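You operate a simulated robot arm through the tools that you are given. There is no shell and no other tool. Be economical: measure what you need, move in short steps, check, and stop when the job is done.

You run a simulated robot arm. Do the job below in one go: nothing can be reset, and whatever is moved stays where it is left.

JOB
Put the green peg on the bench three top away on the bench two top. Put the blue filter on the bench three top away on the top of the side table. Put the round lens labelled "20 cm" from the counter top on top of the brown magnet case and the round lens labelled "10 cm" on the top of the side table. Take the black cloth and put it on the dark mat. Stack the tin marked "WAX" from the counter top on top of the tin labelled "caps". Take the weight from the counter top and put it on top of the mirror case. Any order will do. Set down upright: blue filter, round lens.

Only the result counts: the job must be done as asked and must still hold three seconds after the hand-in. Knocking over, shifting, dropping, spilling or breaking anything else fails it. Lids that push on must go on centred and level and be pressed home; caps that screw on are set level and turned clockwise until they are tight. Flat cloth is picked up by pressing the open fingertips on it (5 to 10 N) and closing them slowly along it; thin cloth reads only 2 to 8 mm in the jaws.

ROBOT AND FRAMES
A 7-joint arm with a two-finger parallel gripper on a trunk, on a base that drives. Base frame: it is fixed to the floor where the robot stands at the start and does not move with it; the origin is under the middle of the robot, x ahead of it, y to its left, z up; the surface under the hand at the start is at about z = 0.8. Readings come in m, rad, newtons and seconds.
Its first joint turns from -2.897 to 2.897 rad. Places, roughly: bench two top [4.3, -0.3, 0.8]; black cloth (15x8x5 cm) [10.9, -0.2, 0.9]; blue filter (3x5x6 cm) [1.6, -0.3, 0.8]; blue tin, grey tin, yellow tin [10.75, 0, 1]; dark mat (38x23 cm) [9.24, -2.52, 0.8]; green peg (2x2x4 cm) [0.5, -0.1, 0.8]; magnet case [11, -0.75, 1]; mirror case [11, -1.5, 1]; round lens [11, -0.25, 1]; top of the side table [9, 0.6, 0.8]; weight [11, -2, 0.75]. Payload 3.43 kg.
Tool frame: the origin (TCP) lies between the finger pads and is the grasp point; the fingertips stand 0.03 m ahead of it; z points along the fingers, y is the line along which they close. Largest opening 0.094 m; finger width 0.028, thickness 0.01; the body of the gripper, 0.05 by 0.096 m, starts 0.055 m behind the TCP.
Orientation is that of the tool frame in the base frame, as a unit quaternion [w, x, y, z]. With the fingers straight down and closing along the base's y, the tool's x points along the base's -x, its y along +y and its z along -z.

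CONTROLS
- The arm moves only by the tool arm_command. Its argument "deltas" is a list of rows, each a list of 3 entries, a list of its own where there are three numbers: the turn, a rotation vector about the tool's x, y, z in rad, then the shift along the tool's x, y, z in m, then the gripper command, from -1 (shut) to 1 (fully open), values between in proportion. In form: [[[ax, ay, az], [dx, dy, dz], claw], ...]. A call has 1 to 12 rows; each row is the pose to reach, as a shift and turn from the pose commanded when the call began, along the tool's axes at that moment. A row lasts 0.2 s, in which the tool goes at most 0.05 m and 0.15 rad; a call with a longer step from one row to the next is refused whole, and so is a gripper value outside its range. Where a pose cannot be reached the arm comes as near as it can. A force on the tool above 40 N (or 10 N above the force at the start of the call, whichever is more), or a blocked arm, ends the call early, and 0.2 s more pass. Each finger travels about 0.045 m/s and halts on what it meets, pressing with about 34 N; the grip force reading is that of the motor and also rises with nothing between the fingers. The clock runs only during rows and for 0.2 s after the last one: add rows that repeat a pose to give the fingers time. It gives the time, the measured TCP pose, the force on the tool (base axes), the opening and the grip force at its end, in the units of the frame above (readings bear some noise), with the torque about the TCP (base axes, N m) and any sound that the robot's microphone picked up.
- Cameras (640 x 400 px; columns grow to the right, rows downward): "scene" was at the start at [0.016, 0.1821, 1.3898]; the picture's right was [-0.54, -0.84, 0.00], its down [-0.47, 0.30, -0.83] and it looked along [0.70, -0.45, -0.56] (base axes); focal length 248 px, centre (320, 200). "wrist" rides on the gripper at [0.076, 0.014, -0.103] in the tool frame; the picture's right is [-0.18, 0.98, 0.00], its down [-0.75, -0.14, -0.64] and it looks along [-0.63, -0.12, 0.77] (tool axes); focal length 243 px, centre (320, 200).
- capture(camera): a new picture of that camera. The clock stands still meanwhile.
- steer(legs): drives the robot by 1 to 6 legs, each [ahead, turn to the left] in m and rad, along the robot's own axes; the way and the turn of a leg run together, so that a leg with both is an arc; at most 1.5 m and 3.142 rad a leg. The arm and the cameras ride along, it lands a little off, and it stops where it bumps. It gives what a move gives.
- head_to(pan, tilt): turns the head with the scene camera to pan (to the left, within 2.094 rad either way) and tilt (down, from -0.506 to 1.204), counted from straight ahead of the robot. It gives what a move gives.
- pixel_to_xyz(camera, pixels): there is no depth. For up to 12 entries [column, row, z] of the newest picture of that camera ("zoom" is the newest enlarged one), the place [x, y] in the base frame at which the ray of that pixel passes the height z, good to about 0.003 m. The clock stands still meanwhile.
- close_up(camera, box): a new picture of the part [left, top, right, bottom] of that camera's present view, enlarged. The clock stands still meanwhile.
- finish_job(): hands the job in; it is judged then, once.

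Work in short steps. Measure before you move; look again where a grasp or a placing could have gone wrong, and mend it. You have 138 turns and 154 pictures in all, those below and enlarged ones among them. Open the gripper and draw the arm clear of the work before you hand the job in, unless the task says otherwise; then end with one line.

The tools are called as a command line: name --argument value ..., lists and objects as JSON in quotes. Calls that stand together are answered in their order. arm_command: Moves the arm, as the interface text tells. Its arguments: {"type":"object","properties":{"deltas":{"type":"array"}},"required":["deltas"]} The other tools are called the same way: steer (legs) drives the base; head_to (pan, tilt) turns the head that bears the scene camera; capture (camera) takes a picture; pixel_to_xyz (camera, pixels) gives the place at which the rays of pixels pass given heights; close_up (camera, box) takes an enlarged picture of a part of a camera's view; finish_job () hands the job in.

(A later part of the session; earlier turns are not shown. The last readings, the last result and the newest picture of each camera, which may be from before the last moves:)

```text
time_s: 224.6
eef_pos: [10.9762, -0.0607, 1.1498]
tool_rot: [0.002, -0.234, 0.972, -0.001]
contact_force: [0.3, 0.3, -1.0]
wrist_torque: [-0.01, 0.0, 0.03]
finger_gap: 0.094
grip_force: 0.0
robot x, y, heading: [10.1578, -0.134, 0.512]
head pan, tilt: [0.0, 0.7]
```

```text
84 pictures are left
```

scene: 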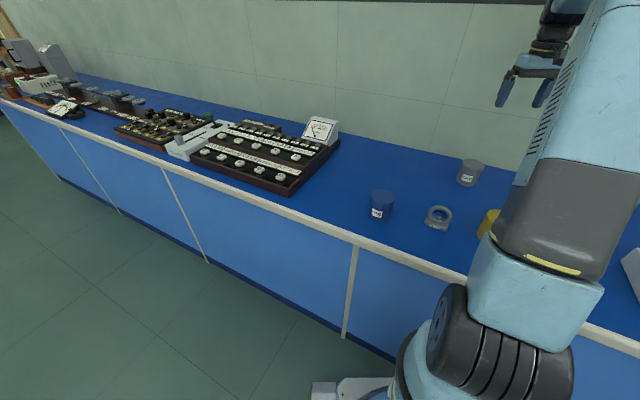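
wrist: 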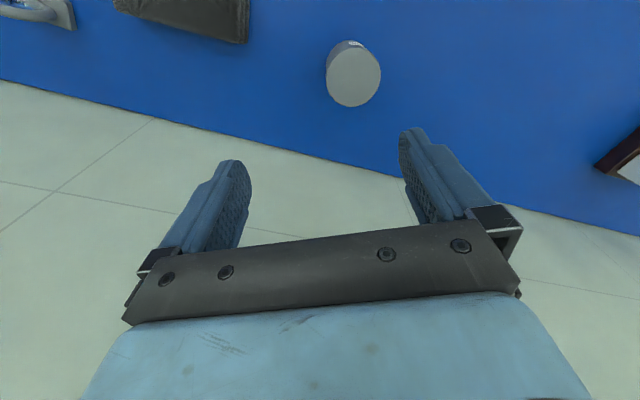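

The base rubbed the counter but both tins are in reach from here. I measure the tins.

pixel_to_xyz --camera "wrist" --pixels '[[354, 78, 0.88], [354, 78, 0.9], [328, 78, 0.88], [381, 78, 0.88], [354, 51, 0.88], [354, 106, 0.88]]'

arm_command --deltas '[[[0, 0, 0], [0.045, 0.016, 0], 1], [[0, 0, 0], [0.09, 0.032, 0], 1], [[0, 0, 0], [0.135, 0.048, 0], 1], [[0, 0, 0], [0.18, 0.064, 0], 1], [[0, 0, 0], [0.219, 0.079, 0], 1], [[0, 0, 0], [0.219, 0.079, 0.04], 1]]'

capture --camera "wrist"

```text
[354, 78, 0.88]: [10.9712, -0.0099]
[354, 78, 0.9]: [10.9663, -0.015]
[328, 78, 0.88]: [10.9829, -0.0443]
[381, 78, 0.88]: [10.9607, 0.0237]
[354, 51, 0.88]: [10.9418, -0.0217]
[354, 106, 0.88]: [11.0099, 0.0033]
```

```text
time_s: 225.9
eef_pos: [10.745, -0.0893, 1.1083]
tool_rot: [0.001, -0.235, 0.972, 0.001]
contact_force: [0.4, 0.5, 0.2]
wrist_torque: [-0.01, -0.02, -0.03]
finger_gap: 0.0939
grip_force: 0.1
robot x, y, heading: [10.1581, -0.1335, 0.507]
head pan, tilt: [0.0, 0.7]
```

```text
83 pictures are left
```

wrist: 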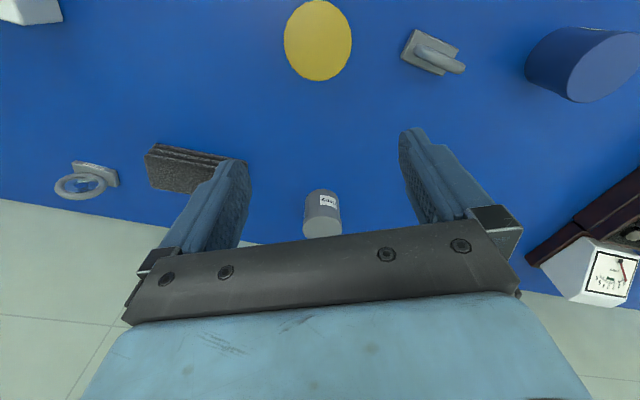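

I triangulate the CAPS top from both cameras to find true heights.

capture --camera "scene"

pixel_to_xyz --camera "wrist" --pixels '[[318, 40, 0.88], [318, 40, 0.94], [318, 40, 1.0], [285, 40, 0.9], [352, 40, 0.9], [318, 80, 0.9]]'

```text
82 pictures are left
```

scene: 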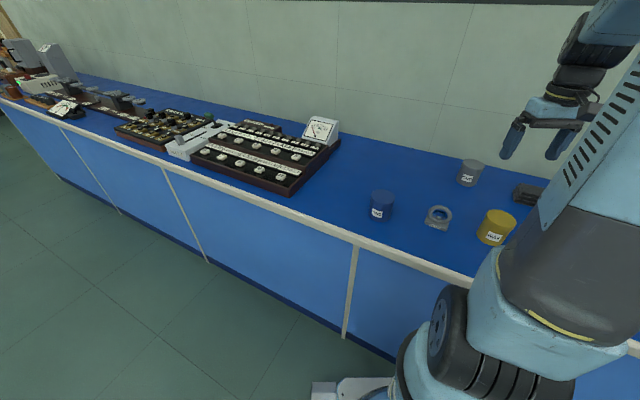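

```text
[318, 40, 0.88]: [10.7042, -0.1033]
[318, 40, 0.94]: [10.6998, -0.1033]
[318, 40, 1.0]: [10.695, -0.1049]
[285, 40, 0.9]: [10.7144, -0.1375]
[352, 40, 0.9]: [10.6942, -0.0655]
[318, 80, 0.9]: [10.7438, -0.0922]
```

WAX's centre is about (10.702,-0.103) seen nearly vertically. I use the scene rays to get its top height.

pixel_to_xyz --camera "scene" --pixels '[[500, 215, 0.88], [500, 215, 0.92], [500, 215, 0.96], [472, 165, 0.9], [472, 165, 0.96], [472, 165, 0.99], [435, 229, 0.8], [435, 229, 0.85], [435, 229, 0.9], [492, 244, 0.85], [492, 244, 0.9]]'

close_up --camera "scene" --box '[420, 145, 540, 255]'

```text
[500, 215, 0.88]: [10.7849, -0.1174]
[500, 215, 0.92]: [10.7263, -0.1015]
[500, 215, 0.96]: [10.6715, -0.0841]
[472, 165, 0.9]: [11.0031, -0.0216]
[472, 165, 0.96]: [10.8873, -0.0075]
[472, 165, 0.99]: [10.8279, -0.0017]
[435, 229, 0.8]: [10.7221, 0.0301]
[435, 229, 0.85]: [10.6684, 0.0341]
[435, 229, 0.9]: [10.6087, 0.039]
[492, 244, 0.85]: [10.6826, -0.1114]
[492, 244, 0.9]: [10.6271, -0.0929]
```

```text
3.64 times, centred on (480, 200) of scene
```

zoom: 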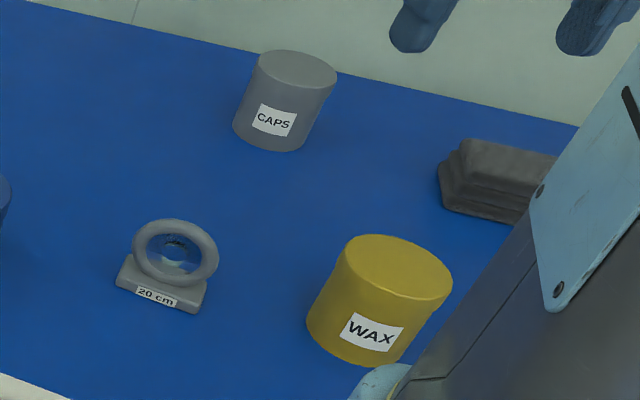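

The tin tops are at z≈0.92. I centre over WAX and descend to z 0.99, then check alignment.

arm_command --deltas '[[[0, 0, 0], [0.0455, 0.0075, 0], 1], [[0, 0, 0], [0.0455, 0.0075, 0.045], 1], [[0, 0, 0], [0.0455, 0.0075, 0.09], 1], [[0, 0, 0], [0.0455, 0.0075, 0.115], 1]]'

capture --camera "wrist"

```text
time_s: 226.9
eef_pos: [10.6988, -0.1058, 0.995]
tool_rot: [0.002, -0.233, 0.972, -0.001]
contact_force: [-0.4, -0.2, -1.3]
wrist_torque: [0.0, -0.01, -0.02]
finger_gap: 0.0942
grip_force: 0.1
robot x, y, heading: [10.158, -0.1335, 0.507]
head pan, tilt: [0.0, 0.7]
```

```text
80 pictures are left
```

wrist: 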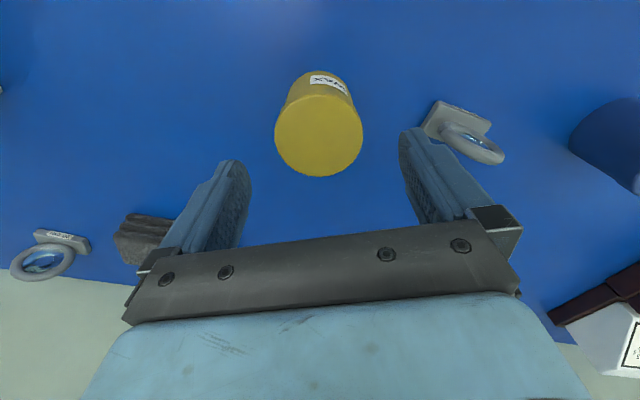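

I compute the tin's top centre at z 0.92.

pixel_to_xyz --camera "wrist" --pixels '[[318, 134, 0.92], [318, 134, 0.91], [275, 134, 0.92], [362, 134, 0.92]]'

```text
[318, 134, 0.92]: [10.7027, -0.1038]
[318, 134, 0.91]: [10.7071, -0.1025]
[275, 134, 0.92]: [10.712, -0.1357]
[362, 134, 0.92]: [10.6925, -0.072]
```

Centred within 4 mm. I descend to z 0.89 and close.

arm_command --deltas '[[[0, 0, 0], [-0.0045, 0, 0.04], 1], [[0, 0, 0], [-0.0045, 0, 0.08], 1], [[0, 0, 0], [-0.0045, 0, 0.105], 1], [[0, 0, 0], [-0.0045, 0, 0.105], 0.4], [[0, 0, 0], [-0.0045, 0, 0.105], 0], [[0, 0, 0], [-0.0045, 0, 0.105], -1], [[0, 0, 0], [-0.0045, 0, 0.105], -1]]'

capture --camera "wrist"

```text
time_s: 228.6
eef_pos: [10.7053, -0.1039, 0.8914]
tool_rot: [0.001, -0.234, 0.972, -0.001]
contact_force: [-0.1, 0.2, 0.5]
wrist_torque: [0.01, 0.0, 0.0]
finger_gap: 0.0671
grip_force: 33.8
robot x, y, heading: [10.1609, -0.1337, 0.507]
head pan, tilt: [0.0, 0.7]
```

```text
79 pictures are left
```

wrist: 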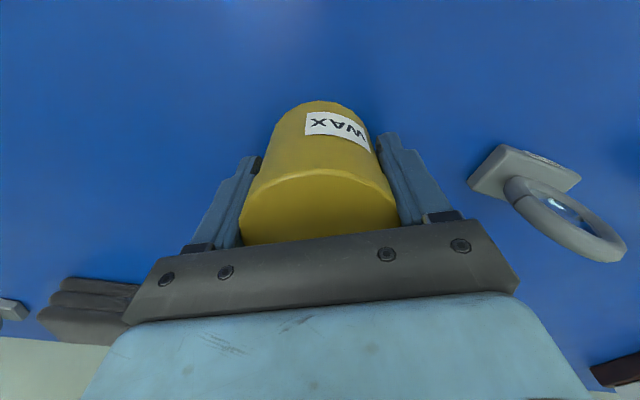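

WAX is held at 67 mm. I lift 0.15 m and look at CAPS before moving over.

arm_command --deltas '[[[0, 0, 0], [0, 0, -0.05], -1], [[0, 0, 0], [0, 0, -0.1], -1], [[0, 0, 0], [0, 0, -0.15], -1], [[0, 0, 0], [-0.045, -0.007, -0.15], -1], [[0, 0, 0], [-0.09, -0.014, -0.15], -1], [[0, 0, 0], [-0.135, -0.02, -0.15], -1]]'

capture --camera "wrist"

close_up --camera "scene" --box '[420, 100, 580, 200]'

```text
time_s: 229.9
eef_pos: [10.8339, -0.0574, 1.0403]
tool_rot: [0.002, -0.233, 0.973, -0.001]
contact_force: [-0.6, -0.8, -0.8]
wrist_torque: [0.01, -0.06, 0.03]
finger_gap: 0.0674
grip_force: 34.0
robot x, y, heading: [10.1582, -0.1338, 0.511]
head pan, tilt: [0.0, 0.7]
```

```text
78 pictures are left
```

wrist: 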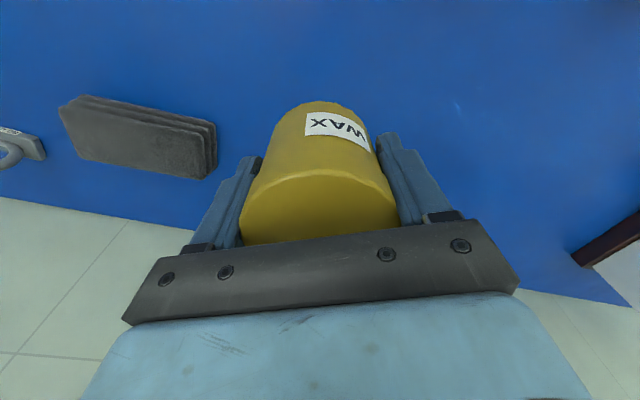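

```text
4.00 times, centred on (500, 150) of scene
```

zoom: 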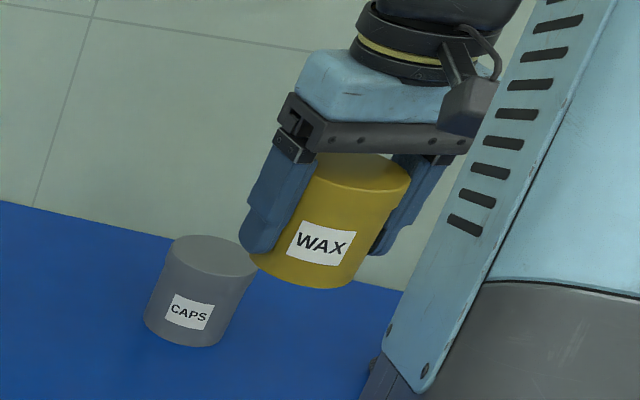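

I cross-calibrate: WAX's top centre in the zoom (362,173) against the known TCP, and CAPS top centre (214,257).

pixel_to_xyz --camera "zoom" --pixels '[[362, 173, 1.069], [362, 173, 1.06], [362, 173, 1.08], [214, 257, 0.92], [214, 257, 0.91], [214, 257, 0.93], [186, 345, 0.85], [186, 345, 0.84], [305, 285, 1.0]]'

```text
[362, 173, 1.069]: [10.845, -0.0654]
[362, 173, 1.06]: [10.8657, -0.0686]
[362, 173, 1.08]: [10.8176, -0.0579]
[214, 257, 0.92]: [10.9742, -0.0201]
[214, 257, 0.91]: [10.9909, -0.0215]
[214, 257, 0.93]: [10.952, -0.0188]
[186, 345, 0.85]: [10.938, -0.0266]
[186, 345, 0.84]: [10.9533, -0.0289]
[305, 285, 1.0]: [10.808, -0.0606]
```

CAPS is at about (10.963,-0.017). I move WAX over it at the present height, then inspect.

arm_command --deltas '[[[0, 0, 0], [-0.045, -0.0077, 0], -1], [[0, 0, 0], [-0.09, -0.0154, 0], -1], [[0, 0, 0], [-0.133, -0.0227, 0], -1], [[0, 0, 0], [-0.133, -0.0227, 0.03], -1], [[0, 0, 0], [-0.133, -0.0227, 0.04], -1]]'

close_up --camera "scene" --box '[420, 110, 548, 190]'

capture --camera "wrist"

```text
time_s: 231.2
eef_pos: [10.9616, -0.0173, 1.0002]
tool_rot: [0.002, -0.234, 0.972, 0.001]
contact_force: [-0.1, -0.6, -0.8]
wrist_torque: [0.02, -0.02, -0.01]
finger_gap: 0.067
grip_force: 34.2
robot x, y, heading: [10.1613, -0.1343, 0.512]
head pan, tilt: [0.0, 0.7]
```

```text
5.00 times, centred on (484, 150) of scene
```

zoom: 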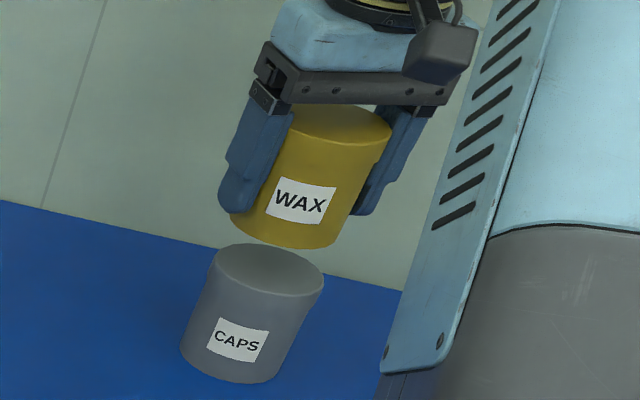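

```text
75 pictures are left
```

wrist: 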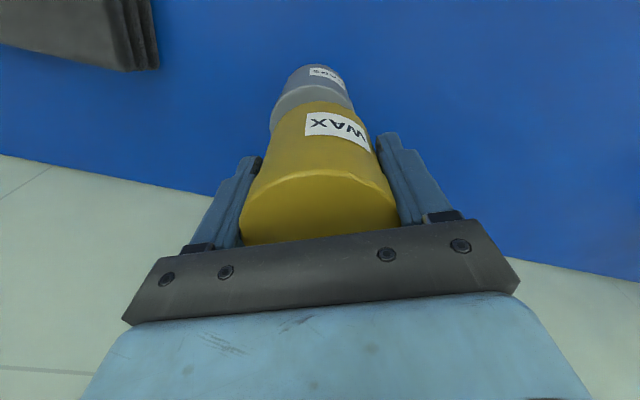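

I zoom the wrist view to check the alignment of the two tins.

close_up --camera "wrist" --box '[220, 50, 420, 175]'

```text
3.20 times, centred on (320, 112) of wrist
```

zoom: 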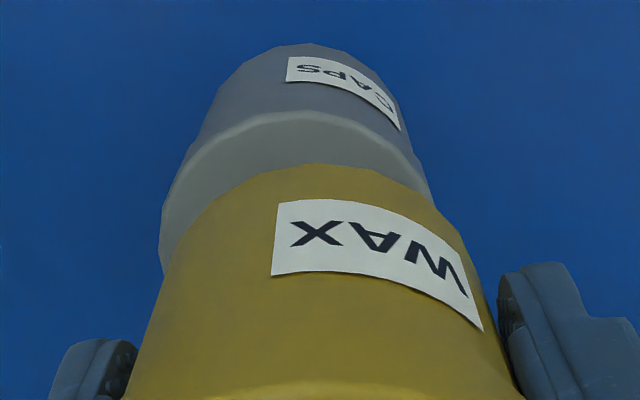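

I locate CAPS rim points at z 0.92 to get its centre precisely.

pixel_to_xyz --camera "zoom" --pixels '[[285, 112, 0.92], [160, 250, 0.92], [437, 205, 0.92], [420, 165, 0.92], [215, 140, 0.92], [325, 163, 0.95], [350, 120, 0.92]]'

```text
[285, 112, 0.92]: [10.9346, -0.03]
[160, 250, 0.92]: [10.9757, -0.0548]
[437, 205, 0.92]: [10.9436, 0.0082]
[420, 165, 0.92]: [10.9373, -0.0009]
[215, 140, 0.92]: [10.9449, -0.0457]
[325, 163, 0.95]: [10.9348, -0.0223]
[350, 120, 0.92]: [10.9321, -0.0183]
```

CAPS centre fits (10.967,-0.020). I correct by 5 mm and lower slowly until contact.

arm_command --deltas '[[[0, 0, 0], [-0.0031, -0.005, 0], -1], [[0, 0, 0], [-0.0031, -0.005, 0.01], -1], [[0, 0, 0], [-0.0031, -0.005, 0.014], -1], [[0, 0, 0], [-0.0031, -0.005, 0.018], -1], [[0, 0, 0], [-0.0031, -0.005, 0.02], -1], [[0, 0, 0], [-0.0031, -0.005, 0.022], -1], [[0, 0, 0], [-0.0031, -0.005, 0.024], -1], [[0, 0, 0], [-0.0031, -0.005, 0.026], -1], [[0, 0, 0], [-0.0031, -0.005, 0.028], -1], [[0, 0, 0], [-0.0031, -0.005, 0.03], -1]]'

close_up --camera "scene" --box '[420, 110, 548, 190]'

```text
time_s: 233.3
eef_pos: [10.9688, -0.0212, 0.9707]
tool_rot: [0.001, -0.234, 0.972, 0.0]
contact_force: [-0.5, -0.6, -0.8]
wrist_torque: [0.02, 0.03, 0.0]
finger_gap: 0.0674
grip_force: 33.5
robot x, y, heading: [10.1586, -0.1332, 0.508]
head pan, tilt: [0.0, 0.7]
```

```text
5.00 times, centred on (484, 150) of scene
```

zoom: 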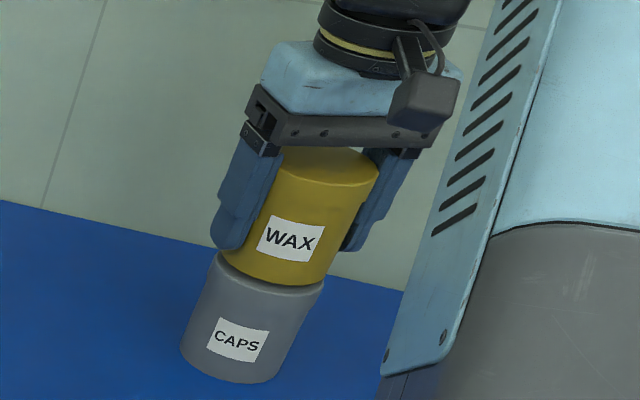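

Almost touching. I continue in 1.5 mm rows to contact.

arm_command --deltas '[[[0, 0, 0], [0, 0, 0.0015], -1], [[0, 0, 0], [0, 0, 0.003], -1], [[0, 0, 0], [0, 0, 0.0045], -1], [[0, 0, 0], [0, 0, 0.006], -1]]'

```text
time_s: 234.3
eef_pos: [10.968, -0.0204, 0.9659]
tool_rot: [0.002, -0.234, 0.972, 0.0]
contact_force: [-0.6, 1.5, 5.1]
wrist_torque: [0.14, 0.14, -0.02]
finger_gap: 0.0674
grip_force: 34.1
robot x, y, heading: [10.1589, -0.1362, 0.508]
head pan, tilt: [0.0, 0.7]
```

Contact at 5 N. I open gently and withdraw upward.

arm_command --deltas '[[[0, 0, 0], [0, 0, 0], 0.6], [[0, 0, 0], [0, 0, 0], 1], [[0, 0, 0], [0, 0, 0], 1], [[0, 0, 0], [0, 0, -0.03], 1], [[0, 0, 0], [0, 0, -0.07], 1], [[0, 0, 0], [0, 0, -0.12], 1], [[0, 0, 0], [0, 0, -0.17], 1]]'

close_up --camera "scene" --box '[420, 110, 548, 190]'

capture --camera "wrist"

```text
time_s: 235.9
eef_pos: [10.9683, -0.0218, 1.1342]
tool_rot: [0.001, -0.234, 0.972, 0.0]
contact_force: [-0.3, 1.2, -1.0]
wrist_torque: [-0.01, 0.01, -0.04]
finger_gap: 0.0937
grip_force: 0.0
robot x, y, heading: [10.1635, -0.1326, 0.511]
head pan, tilt: [0.0, 0.7]
```

```text
5.00 times, centred on (484, 150) of scene
```

zoom: 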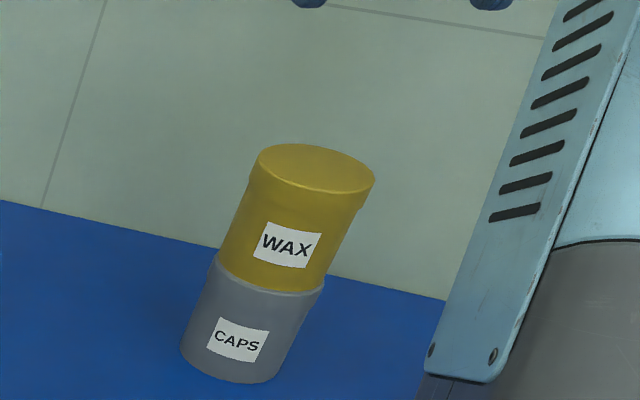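

```text
71 pictures are left
```

wrist: 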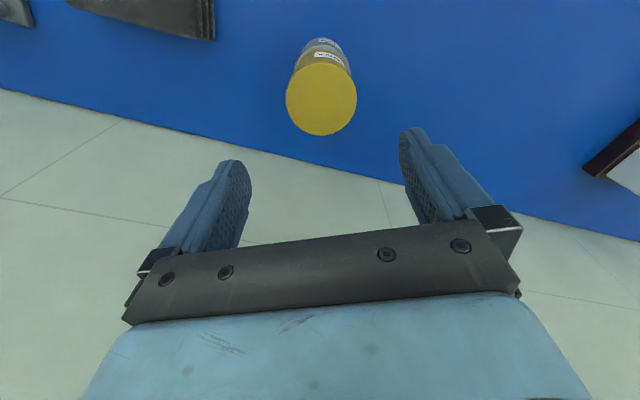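

The stack stands well. Now the 20 cm lens near (10.67,0.03): I back the base 0.15 m for reach and bring the hand over it.

steer --legs '[[-0.15, 0]]'

arm_command --deltas '[[[0, 0, 0], [0.02, 0.04, 0], 1], [[0, 0, 0], [0.042, 0.08, 0], 1], [[0, 0, 0], [0.065, 0.12, 0], 1], [[0, 0, 0], [0.088, 0.16, 0], 1], [[0, 0, 0], [0.109, 0.196, 0], 1], [[0, 0, 0], [0.109, 0.196, 0.04], 1]]'

capture --camera "wrist"

capture --camera "scene"

```text
time_s: 237.3
eef_pos: [10.836, -0.0963, 1.1344]
tool_rot: [0.001, -0.234, 0.972, -0.001]
contact_force: [-1.5, 0.9, -0.2]
wrist_torque: [-0.02, -0.01, 0.01]
finger_gap: 0.0939
grip_force: 0.2
robot x, y, heading: [10.0298, -0.2038, 0.508]
head pan, tilt: [0.0, 0.7]
```

```text
time_s: 238.7
eef_pos: [10.649, 0.0295, 1.0945]
tool_rot: [0.002, -0.233, 0.973, -0.001]
contact_force: [-1.0, -0.6, 0.1]
wrist_torque: [-0.02, -0.04, 0.01]
finger_gap: 0.0937
grip_force: 0.1
robot x, y, heading: [10.0255, -0.2093, 0.501]
head pan, tilt: [0.0, 0.7]
```

```text
70 pictures are left
```

wrist: 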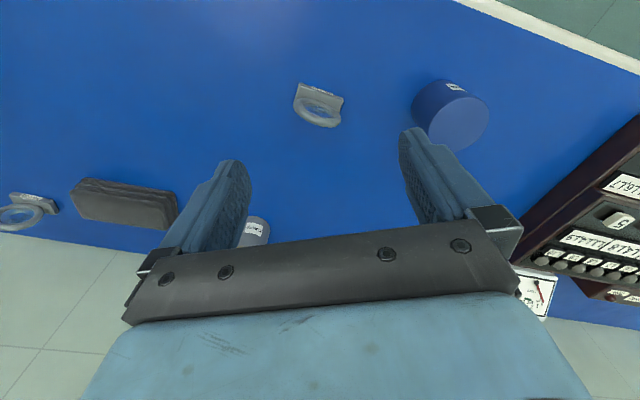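

```text
69 pictures are left
```

scene: 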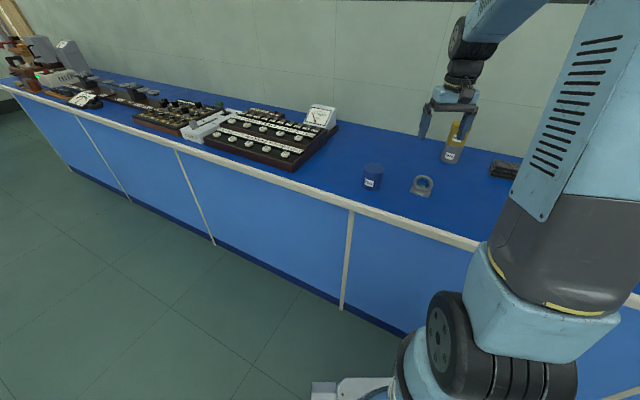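

I zoom on the lens in the wrist view and measure its base corners and ring.

close_up --camera "wrist" --box '[270, 65, 366, 140]'

```text
5.33 times, centred on (318, 102) of wrist
```

zoom: 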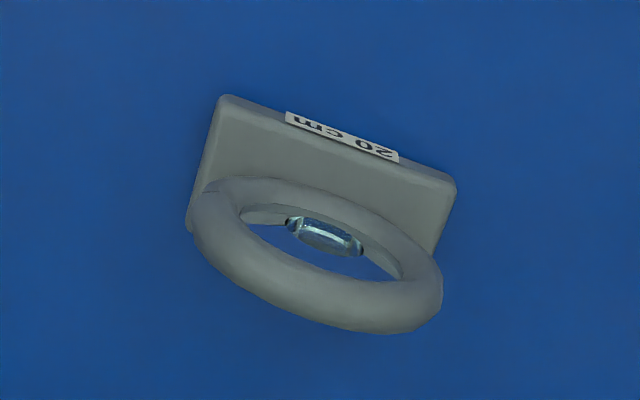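

pixel_to_xyz --camera "zoom" --pixels '[[222, 98, 0.86], [455, 185, 0.86], [433, 252, 0.845], [188, 225, 0.845], [310, 300, 0.91], [195, 220, 0.88], [441, 295, 0.88], [322, 238, 0.88]]'

close_up --camera "scene" --box '[396, 165, 452, 205]'

```text
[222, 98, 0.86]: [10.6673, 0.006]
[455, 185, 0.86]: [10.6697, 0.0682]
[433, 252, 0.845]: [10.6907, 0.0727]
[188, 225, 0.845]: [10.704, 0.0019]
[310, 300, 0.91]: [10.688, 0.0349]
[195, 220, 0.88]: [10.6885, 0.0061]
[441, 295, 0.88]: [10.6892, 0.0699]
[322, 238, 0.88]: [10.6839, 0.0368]
```

```text
10.00 times, centred on (424, 185) of scene
```

zoom: 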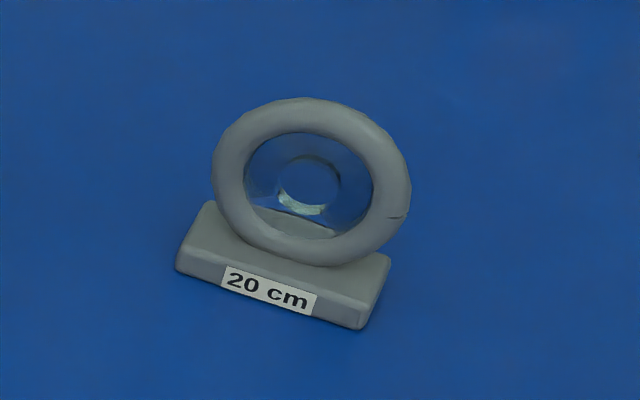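

The lens base is 62×30 mm, aligned with the axes, centred at (10.684,0.037). I square the tool (turn 0.47 rad about tool z), centre, and descend to z≈1.0.

arm_command --deltas '[[[0, 0, 0.12], [-0.009, -0.002, 0], 1], [[0, 0, 0.24], [-0.018, -0.005, 0], 1], [[0, 0, 0.36], [-0.027, -0.007, 0], 1], [[0, 0, 0.472], [-0.0346, -0.0093, 0], 1], [[0, 0, 0.472], [-0.0346, -0.0093, 0.045], 1], [[0, 0, 0.472], [-0.0346, -0.0093, 0.09], 1]]'

close_up --camera "wrist" --box '[224, 50, 416, 200]'

```text
time_s: 240.1
eef_pos: [10.6846, 0.0376, 1.0047]
tool_rot: [0.002, 0.001, 1.0, 0.0]
contact_force: [-0.4, -0.5, 0.4]
wrist_torque: [0.05, -0.02, 0.01]
finger_gap: 0.0941
grip_force: 0.0
robot x, y, heading: [10.0243, -0.2048, 0.509]
head pan, tilt: [0.0, 0.7]
```

```text
2.67 times, centred on (320, 125) of wrist
```

zoom: 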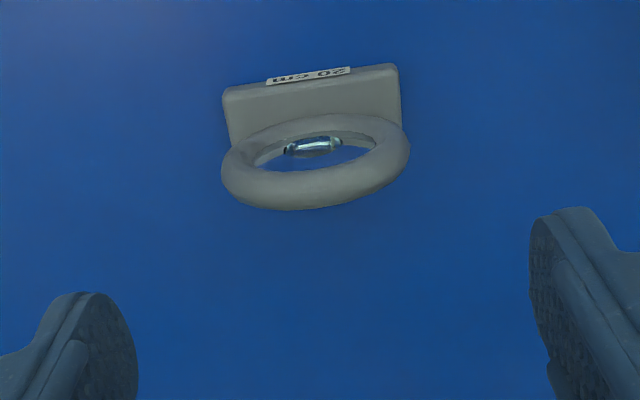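

pixel_to_xyz --camera "zoom" --pixels '[[222, 175, 0.885], [409, 150, 0.885], [222, 92, 0.862], [398, 70, 0.862], [312, 155, 0.885], [312, 190, 0.91]]'

```text
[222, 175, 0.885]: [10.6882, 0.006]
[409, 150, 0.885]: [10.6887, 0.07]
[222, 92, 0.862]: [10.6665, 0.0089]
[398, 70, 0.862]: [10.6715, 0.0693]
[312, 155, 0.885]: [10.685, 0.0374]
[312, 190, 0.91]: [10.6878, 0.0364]
```

Well aligned. I descend to z 0.887 and close.

arm_command --deltas '[[[0, 0, 0], [-0.001, 0, 0.045], 1], [[0, 0, 0], [-0.001, 0, 0.09], 1], [[0, 0, 0], [-0.001, 0, 0.118], 1], [[0, 0, 0], [-0.001, 0, 0.118], 0.5], [[0, 0, 0], [-0.001, 0, 0.118], 0.1], [[0, 0, 0], [-0.001, 0, 0.118], -0.6], [[0, 0, 0], [-0.001, 0, 0.118], -0.6]]'

capture --camera "wrist"

```text
time_s: 241.7
eef_pos: [10.6878, 0.0365, 0.887]
tool_rot: [0.001, 0.0, 1.0, 0.0]
contact_force: [-0.8, -0.2, 0.1]
wrist_torque: [0.04, 0.0, -0.01]
finger_gap: 0.0636
grip_force: 33.8
robot x, y, heading: [10.0283, -0.2073, 0.508]
head pan, tilt: [0.0, 0.7]
```

```text
65 pictures are left
```

wrist: 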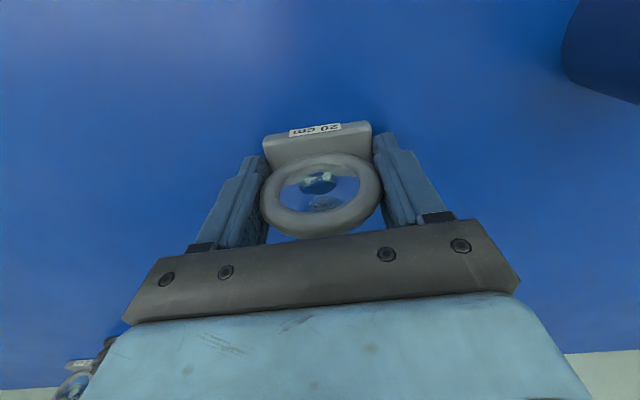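

The 20 cm lens is held (63.6 mm). I lift and drive toward the magnet case at y≈-0.85.

arm_command --deltas '[[[0, 0, 0], [0, 0, -0.045], -0.6], [[0, 0, 0], [0, 0, -0.09], -0.6], [[0, 0, 0], [0, 0, -0.135], -0.6], [[0, 0, 0], [0, 0, -0.18], -0.6], [[0, 0, 0], [0, 0, -0.225], -0.6], [[0, 0, 0], [0, 0, -0.26], -0.6]]'

steer --legs '[[0, -0.9]]'

steer --legs '[[0, -0.9], [0.48, 0]]'

steer --legs '[[0, 0.65]]'

steer --legs '[[0, 0.6]]'

head_to --pan 0.1 --tilt 0.6

capture --camera "scene"

capture --camera "wrist"

```text
time_s: 243.1
eef_pos: [10.686, 0.0345, 1.1491]
tool_rot: [0.001, 0.001, 1.0, -0.001]
contact_force: [0.4, 1.6, -0.8]
wrist_torque: [0.0, -0.01, -0.02]
finger_gap: 0.0634
grip_force: 33.5
robot x, y, heading: [10.0295, -0.2091, 0.504]
head pan, tilt: [0.0, 0.7]
```

```text
time_s: 246.1
eef_pos: [10.6202, -0.5723, 1.1484]
tool_rot: [0.0, 0.437, 0.899, 0.0]
contact_force: [0.9, -0.2, -1.3]
wrist_torque: [-0.01, -0.02, -0.02]
finger_gap: 0.0633
grip_force: 33.9
robot x, y, heading: [10.045, -0.1467, -0.385]
head pan, tilt: [0.0, 0.7]
```

```text
time_s: 251.6
eef_pos: [10.2107, -1.3179, 1.1502]
tool_rot: [0.001, 0.785, 0.62, 0.0]
contact_force: [-1.5, 0.0, -1.6]
wrist_torque: [-0.01, -0.1, 0.01]
finger_gap: 0.0631
grip_force: 33.4
robot x, y, heading: [10.2197, -0.5927, -1.275]
head pan, tilt: [0.0, 0.7]
```

```text
time_s: 252.8
eef_pos: [10.2879, -1.3175, 1.1495]
tool_rot: [0.001, 0.751, 0.661, -0.001]
contact_force: [0.4, 0.3, -0.3]
wrist_torque: [-0.03, -0.05, -0.01]
finger_gap: 0.0634
grip_force: 33.5
robot x, y, heading: [10.216, -0.6034, -1.173]
head pan, tilt: [0.0, 0.7]
stopped in leg 1: the robot was blocked; the commanded pose is now the measured one
```

```text
time_s: 253.6
eef_pos: [10.2901, -1.3168, 1.1513]
tool_rot: [0.001, 0.749, 0.663, -0.001]
contact_force: [0.6, 0.2, -0.7]
wrist_torque: [0.0, -0.03, 0.01]
finger_gap: 0.0634
grip_force: 33.9
robot x, y, heading: [10.2145, -0.6001, -1.172]
head pan, tilt: [0.0, 0.7]
stopped in leg 1: the robot was blocked; the commanded pose is now the measured one
```

```text
time_s: 254.2
eef_pos: [10.2907, -1.3174, 1.1503]
tool_rot: [0.001, 0.749, 0.663, -0.002]
contact_force: [-0.5, 0.3, -0.9]
wrist_torque: [0.06, -0.03, -0.01]
finger_gap: 0.0631
grip_force: 34.1
robot x, y, heading: [10.2139, -0.5995, -1.181]
head pan, tilt: [0.099, 0.6]
```

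```text
64 pictures are left
```

scene: 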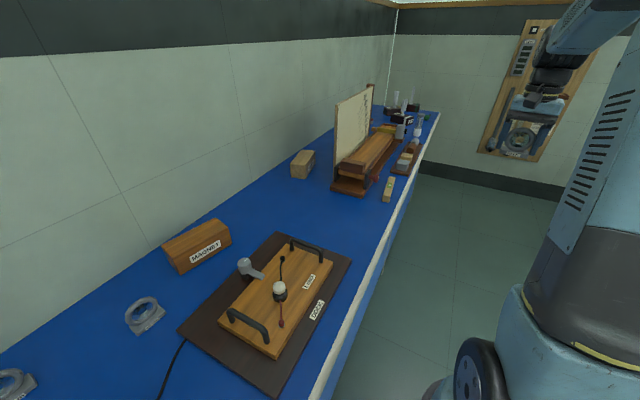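

```text
63 pictures are left
```

wrist: 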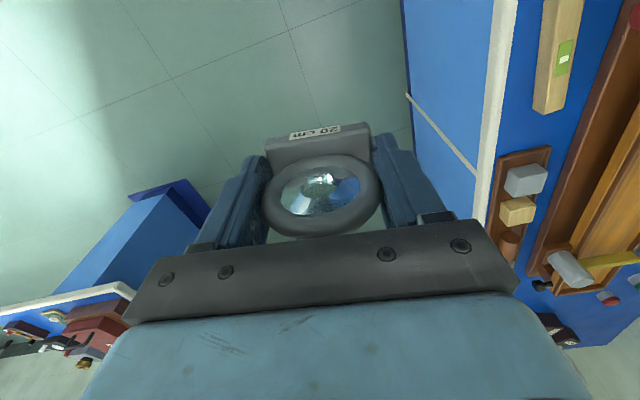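

The base is pressed against the counter here, but the case is in arm reach (0.85 m). I swing the arm over toward it, squaring the tool, at z 1.15.

arm_command --deltas '[[[0, 0, -0.14], [0.0306, 0.037, 0], -0.6], [[0, 0, -0.28], [0.0612, 0.074, 0], -0.6], [[0, 0, -0.42], [0.0918, 0.111, 0], -0.6], [[0, 0, -0.56], [0.1224, 0.148, 0], -0.6], [[0, 0, -0.7], [0.153, 0.185, 0], -0.6], [[0, 0, -0.84], [0.1836, 0.222, 0], -0.6], [[0, 0, -0.98], [0.2142, 0.259, 0], -0.6], [[0, 0, -1.12], [0.2448, 0.296, 0], -0.6], [[0, 0, -1.26], [0.2754, 0.333, 0], -0.6], [[0, 0, -1.4], [0.306, 0.37, 0], -0.6], [[0, 0, -1.54], [0.3366, 0.407, 0], -0.6], [[0, 0, -1.69], [0.367, 0.444, 0], -0.6]]'

capture --camera "wrist"

head_to --pan 0.75 --tilt 0.65

capture --camera "scene"

```text
time_s: 256.8
eef_pos: [10.7761, -1.006, 1.149]
tool_rot: [0.0, 0.001, 1.0, -0.001]
contact_force: [-0.9, -0.3, 0.8]
wrist_torque: [-0.04, -0.04, 0.0]
finger_gap: 0.0632
grip_force: 33.9
robot x, y, heading: [10.2159, -0.5964, -1.174]
head pan, tilt: [0.099, 0.6]
```

```text
62 pictures are left
```

wrist: 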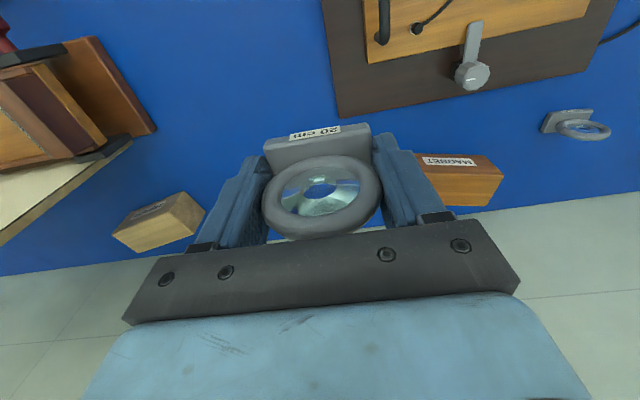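

```text
time_s: 257.9
eef_pos: [10.7762, -1.0076, 1.1487]
tool_rot: [0.0, 0.002, 1.0, -0.002]
contact_force: [0.9, 0.2, -0.5]
wrist_torque: [0.0, 0.0, 0.02]
finger_gap: 0.0633
grip_force: 33.8
robot x, y, heading: [10.2157, -0.5992, -1.181]
head pan, tilt: [0.75, 0.649]
```

```text
61 pictures are left
```

scene: 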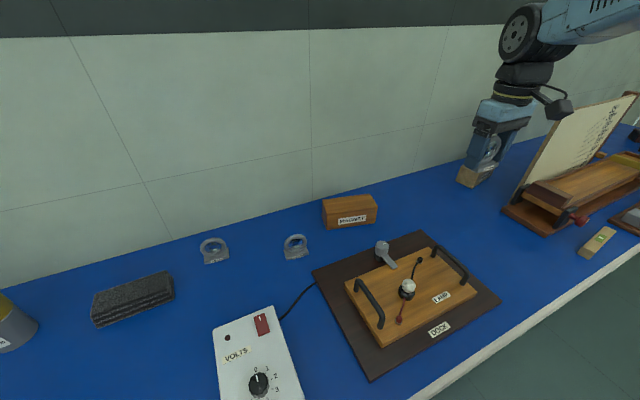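

I zoom on the magnet case from the scene camera.

close_up --camera "scene" --box '[270, 175, 400, 265]'

close_up --camera "wrist" --box '[400, 95, 624, 235]'

```text
4.44 times, centred on (335, 220) of scene
```

zoom: 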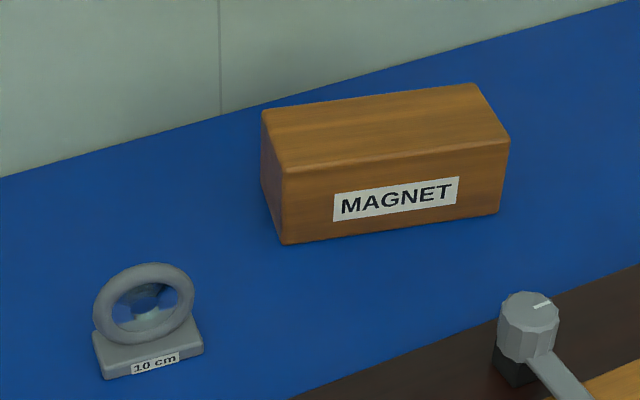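

```text
2.86 times, centred on (512, 165) of wrist
```

zoom: 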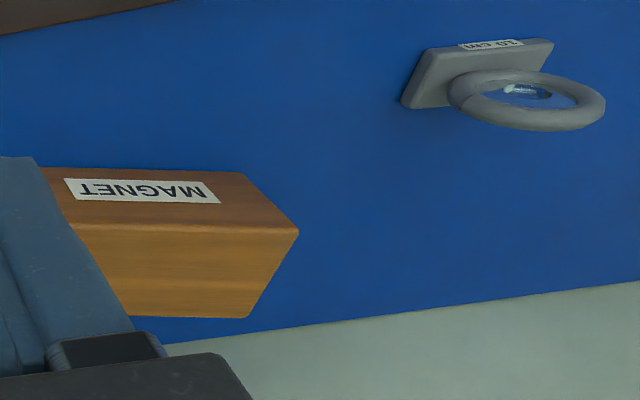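

I triangulate the case's top corners from both pictures.

pixel_to_xyz --camera "scene" --pixels '[[327.1, 213.2, 0.92], [327.1, 213.2, 0.94], [322.4, 199.7, 0.92], [369.2, 193.9, 0.92], [377.3, 206.5, 0.92], [322.4, 199.7, 0.94], [369.2, 193.9, 0.94], [377.3, 206.5, 0.94], [326.9, 229.7, 0.845]]'

pixel_to_xyz --camera "wrist" --pixels '[[504.3, 176.2, 0.92], [504.3, 176.2, 0.94], [486.8, 205.9, 0.92], [486.8, 205.9, 0.94], [486.5, 155.6, 0.845]]'

```text
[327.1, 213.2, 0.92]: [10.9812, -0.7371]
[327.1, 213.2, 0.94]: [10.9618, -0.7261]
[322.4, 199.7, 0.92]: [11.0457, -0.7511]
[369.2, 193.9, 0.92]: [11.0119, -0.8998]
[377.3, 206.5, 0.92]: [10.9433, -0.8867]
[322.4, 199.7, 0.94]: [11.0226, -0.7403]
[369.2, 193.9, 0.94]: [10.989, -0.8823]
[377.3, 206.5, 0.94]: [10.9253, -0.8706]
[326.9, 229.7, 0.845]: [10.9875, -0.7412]
```

```text
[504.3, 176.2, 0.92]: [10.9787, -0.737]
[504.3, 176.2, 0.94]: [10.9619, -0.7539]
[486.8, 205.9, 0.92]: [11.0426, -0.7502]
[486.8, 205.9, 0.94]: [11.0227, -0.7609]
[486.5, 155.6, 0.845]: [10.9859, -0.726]
```

The case top is at z 0.92, centred at (10.995,-0.819). I carry the lens over it (TCP 11.001,-0.819) and descend to z 0.985.

arm_command --deltas '[[[0, 0, 0], [-0.0375, 0.0315, 0], -0.6], [[0, 0, 0], [-0.075, 0.063, 0], -0.6], [[0, 0, 0], [-0.1125, 0.0945, 0], -0.6], [[0, 0, 0], [-0.15, 0.126, 0], -0.6], [[0, 0, 0], [-0.1875, 0.1575, 0], -0.6], [[0, 0, 0], [-0.225, 0.1886, 0], -0.6], [[0, 0, 0], [-0.225, 0.1886, 0.045], -0.6], [[0, 0, 0], [-0.225, 0.1886, 0.09], -0.6], [[0, 0, 0], [-0.225, 0.1886, 0.13], -0.6], [[0, 0, 0], [-0.225, 0.1886, 0.16], -0.6]]'

close_up --camera "scene" --box '[270, 135, 430, 265]'

capture --camera "wrist"

```text
time_s: 260.1
eef_pos: [11.0023, -0.8187, 0.9901]
tool_rot: [0.0, 0.002, 1.0, -0.001]
contact_force: [-0.2, 0.1, 0.6]
wrist_torque: [-0.01, -0.05, 0.02]
finger_gap: 0.0633
grip_force: 33.6
robot x, y, heading: [10.2158, -0.5958, -1.174]
head pan, tilt: [0.75, 0.649]
```

```text
3.08 times, centred on (350, 200) of scene
```

zoom: 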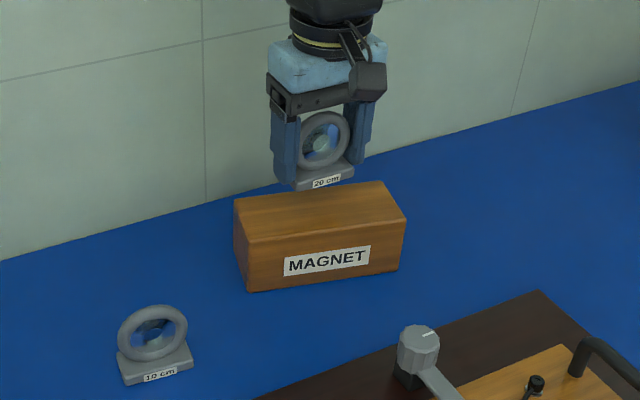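

```text
57 pictures are left
```

wrist: 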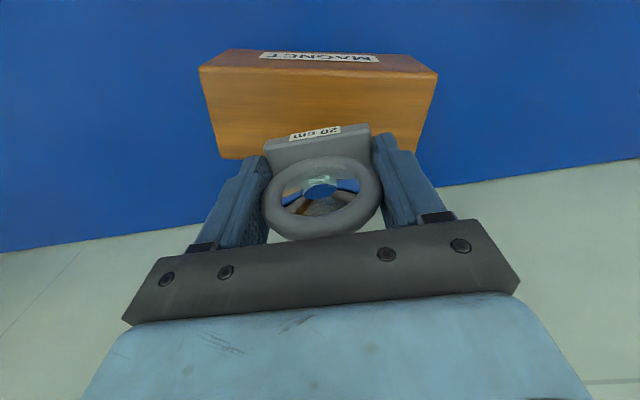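

Positioned above the case. I lower slowly to contact.

arm_command --deltas '[[[0, 0, 0], [0, 0, 0.01], -0.6], [[0, 0, 0], [0, 0, 0.016], -0.6], [[0, 0, 0], [0, 0, 0.02], -0.6], [[0, 0, 0], [0, 0, 0.022], -0.6], [[0, 0, 0], [0, 0, 0.024], -0.6], [[0, 0, 0], [0, 0, 0.0255], -0.6], [[0, 0, 0], [0, 0, 0.027], -0.6], [[0, 0, 0], [0, 0, 0.0285], -0.6], [[0, 0, 0], [0, 0, 0.03], -0.6]]'

close_up --camera "scene" --box '[270, 135, 430, 265]'

```text
time_s: 262.1
eef_pos: [11.0024, -0.8199, 0.9592]
tool_rot: [0.0, 0.002, 1.0, -0.002]
contact_force: [0.7, 0.6, -1.2]
wrist_torque: [-0.04, 0.02, 0.0]
finger_gap: 0.0632
grip_force: 34.2
robot x, y, heading: [10.2171, -0.6023, -1.177]
head pan, tilt: [0.75, 0.649]
```

```text
3.08 times, centred on (350, 200) of scene
```

zoom: 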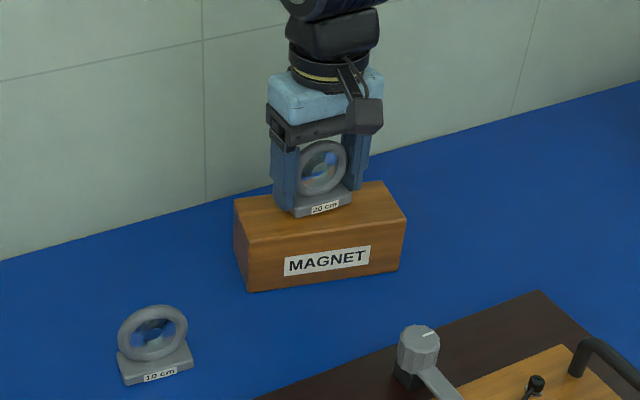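

Not yet touching; I continue in 1.5 mm steps.

arm_command --deltas '[[[0, 0, 0], [0, 0, 0.0015], -0.6], [[0, 0, 0], [0, 0, 0.003], -0.6], [[0, 0, 0], [0, 0, 0.0045], -0.6], [[0, 0, 0], [0, 0, 0.006], -0.6], [[0, 0, 0], [0, 0, 0.0075], -0.6]]'

```text
time_s: 263.3
eef_pos: [11.0023, -0.8196, 0.9559]
tool_rot: [0.003, 0.002, 1.0, -0.002]
contact_force: [0.9, -1.6, 36.0]
wrist_torque: [0.11, -0.09, -0.03]
finger_gap: 0.0638
grip_force: 33.6
robot x, y, heading: [10.2127, -0.5979, -1.172]
head pan, tilt: [0.75, 0.649]
```

Contact. I ease up 3 mm, open and withdraw.

arm_command --deltas '[[[0, 0, 0], [0, 0, -0.003], -0.6], [[0, 0, 0], [0, 0, -0.003], 0.5], [[0, 0, 0], [0, 0, -0.003], 0.9], [[0, 0, 0], [0, 0, -0.003], 0.9], [[0, 0, 0], [0, 0, -0.04], 0.9], [[0, 0, 0], [0, 0, -0.09], 0.9], [[0, 0, 0], [0, 0, -0.14], 1], [[0, 0, 0], [0, 0, -0.18], 1]]'

close_up --camera "scene" --box '[250, 165, 410, 265]'

capture --camera "wrist"

```text
time_s: 265.1
eef_pos: [11.001, -0.8204, 1.1333]
tool_rot: [-0.001, 0.001, 1.0, -0.002]
contact_force: [0.0, -0.1, -0.4]
wrist_torque: [0.02, 0.0, 0.02]
finger_gap: 0.0939
grip_force: 0.2
robot x, y, heading: [10.2141, -0.5962, -1.179]
head pan, tilt: [0.75, 0.649]
```

```text
4.00 times, centred on (330, 215) of scene
```

zoom: 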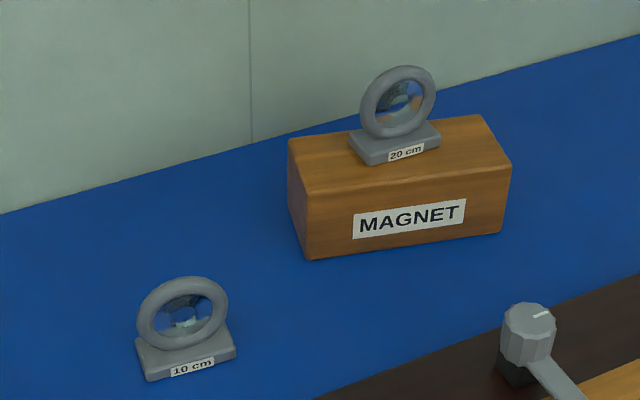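

```text
54 pictures are left
```

wrist: 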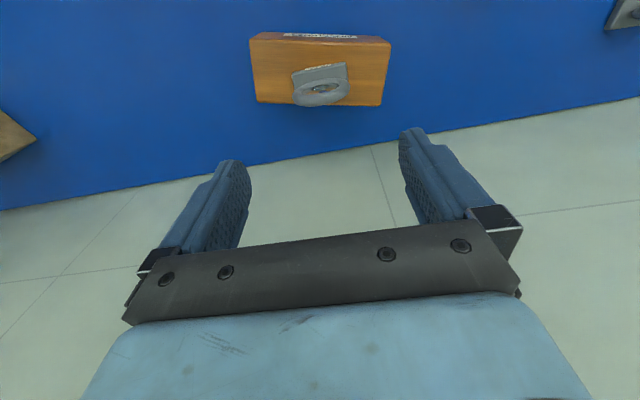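

The 20 cm lens stands upright on the case. Now locate the 10 cm lens.

pixel_to_xyz --camera "zoom" --pixels '[[186, 360, 0.85], [138, 350, 0.86], [235, 328, 0.86], [150, 378, 0.85], [236, 357, 0.85], [138, 325, 0.887], [228, 305, 0.887]]'

```text
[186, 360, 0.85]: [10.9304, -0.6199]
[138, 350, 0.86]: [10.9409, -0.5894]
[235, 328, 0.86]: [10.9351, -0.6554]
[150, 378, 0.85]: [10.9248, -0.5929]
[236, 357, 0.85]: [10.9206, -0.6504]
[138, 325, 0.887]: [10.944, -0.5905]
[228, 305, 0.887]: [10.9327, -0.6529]
```

It is near (10.937,-0.622). I move over it at z≈1.06 and look.

arm_command --deltas '[[[0, 0, 0], [0.0142, 0.04, 0], 1], [[0, 0, 0], [0.0284, 0.08, 0], 1], [[0, 0, 0], [0.0426, 0.12, 0], 1], [[0, 0, 0], [0.0568, 0.16, 0], 1], [[0, 0, 0], [0.071, 0.198, 0], 1], [[0, 0, 0], [0.071, 0.198, 0.045], 1], [[0, 0, 0], [0.071, 0.198, 0.09], 1], [[0, 0, 0], [0.071, 0.198, 0.12], 1]]'

close_up --camera "wrist" --box '[224, 50, 416, 200]'

```text
time_s: 266.9
eef_pos: [10.9302, -0.6193, 1.0113]
tool_rot: [0.0, 0.002, 1.0, -0.002]
contact_force: [-0.3, 0.1, -0.3]
wrist_torque: [-0.01, 0.0, 0.03]
finger_gap: 0.094
grip_force: 0.0
robot x, y, heading: [10.2166, -0.5962, -1.18]
head pan, tilt: [0.75, 0.649]
```

```text
2.67 times, centred on (320, 125) of wrist
```

zoom: 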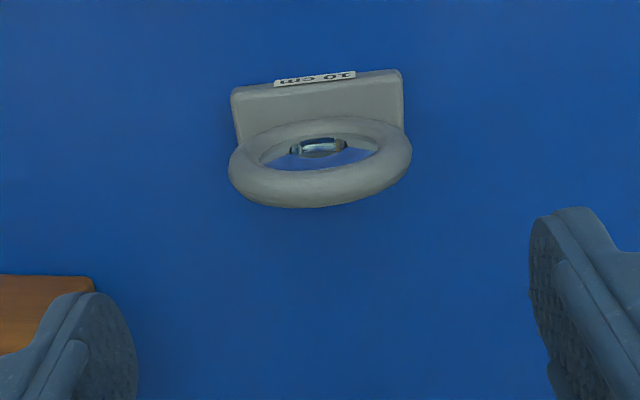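

pixel_to_xyz --camera "zoom" --pixels '[[229, 172, 0.885], [411, 153, 0.885], [232, 92, 0.862], [402, 72, 0.862], [320, 150, 0.885], [320, 190, 0.91]]'

```text
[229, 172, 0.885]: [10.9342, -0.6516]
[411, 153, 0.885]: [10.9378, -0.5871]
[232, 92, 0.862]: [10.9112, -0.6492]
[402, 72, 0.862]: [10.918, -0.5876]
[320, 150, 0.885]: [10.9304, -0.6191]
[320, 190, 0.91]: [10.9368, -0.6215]
```

Centred; I correct 4 mm in x and 0.07 rad yaw, descend to z 0.887 and close.

arm_command --deltas '[[[0, 0, 0.07], [-0.004, 0, 0.04], 1], [[0, 0, 0.07], [-0.004, 0, 0.085], 1], [[0, 0, 0.07], [-0.004, 0, 0.124], 1], [[0, 0, 0.07], [-0.004, 0, 0.124], 0.5], [[0, 0, 0.07], [-0.004, 0, 0.124], 0.1], [[0, 0, 0.07], [-0.004, 0, 0.124], -0.6], [[0, 0, 0.07], [-0.004, 0, 0.124], -0.6]]'

capture --camera "wrist"

```text
time_s: 268.5
eef_pos: [10.9368, -0.6221, 0.8866]
tool_rot: [0.0, 0.036, 0.999, -0.002]
contact_force: [0.4, 1.0, 0.4]
wrist_torque: [0.0, 0.0, -0.05]
finger_gap: 0.0633
grip_force: 33.3
robot x, y, heading: [10.2157, -0.6004, -1.178]
head pan, tilt: [0.75, 0.649]
```

```text
52 pictures are left
```

wrist: 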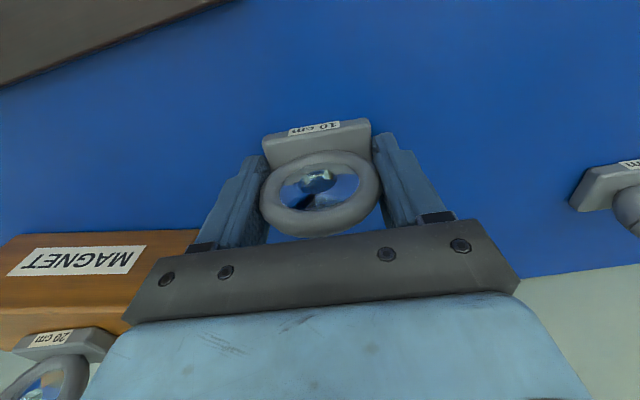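

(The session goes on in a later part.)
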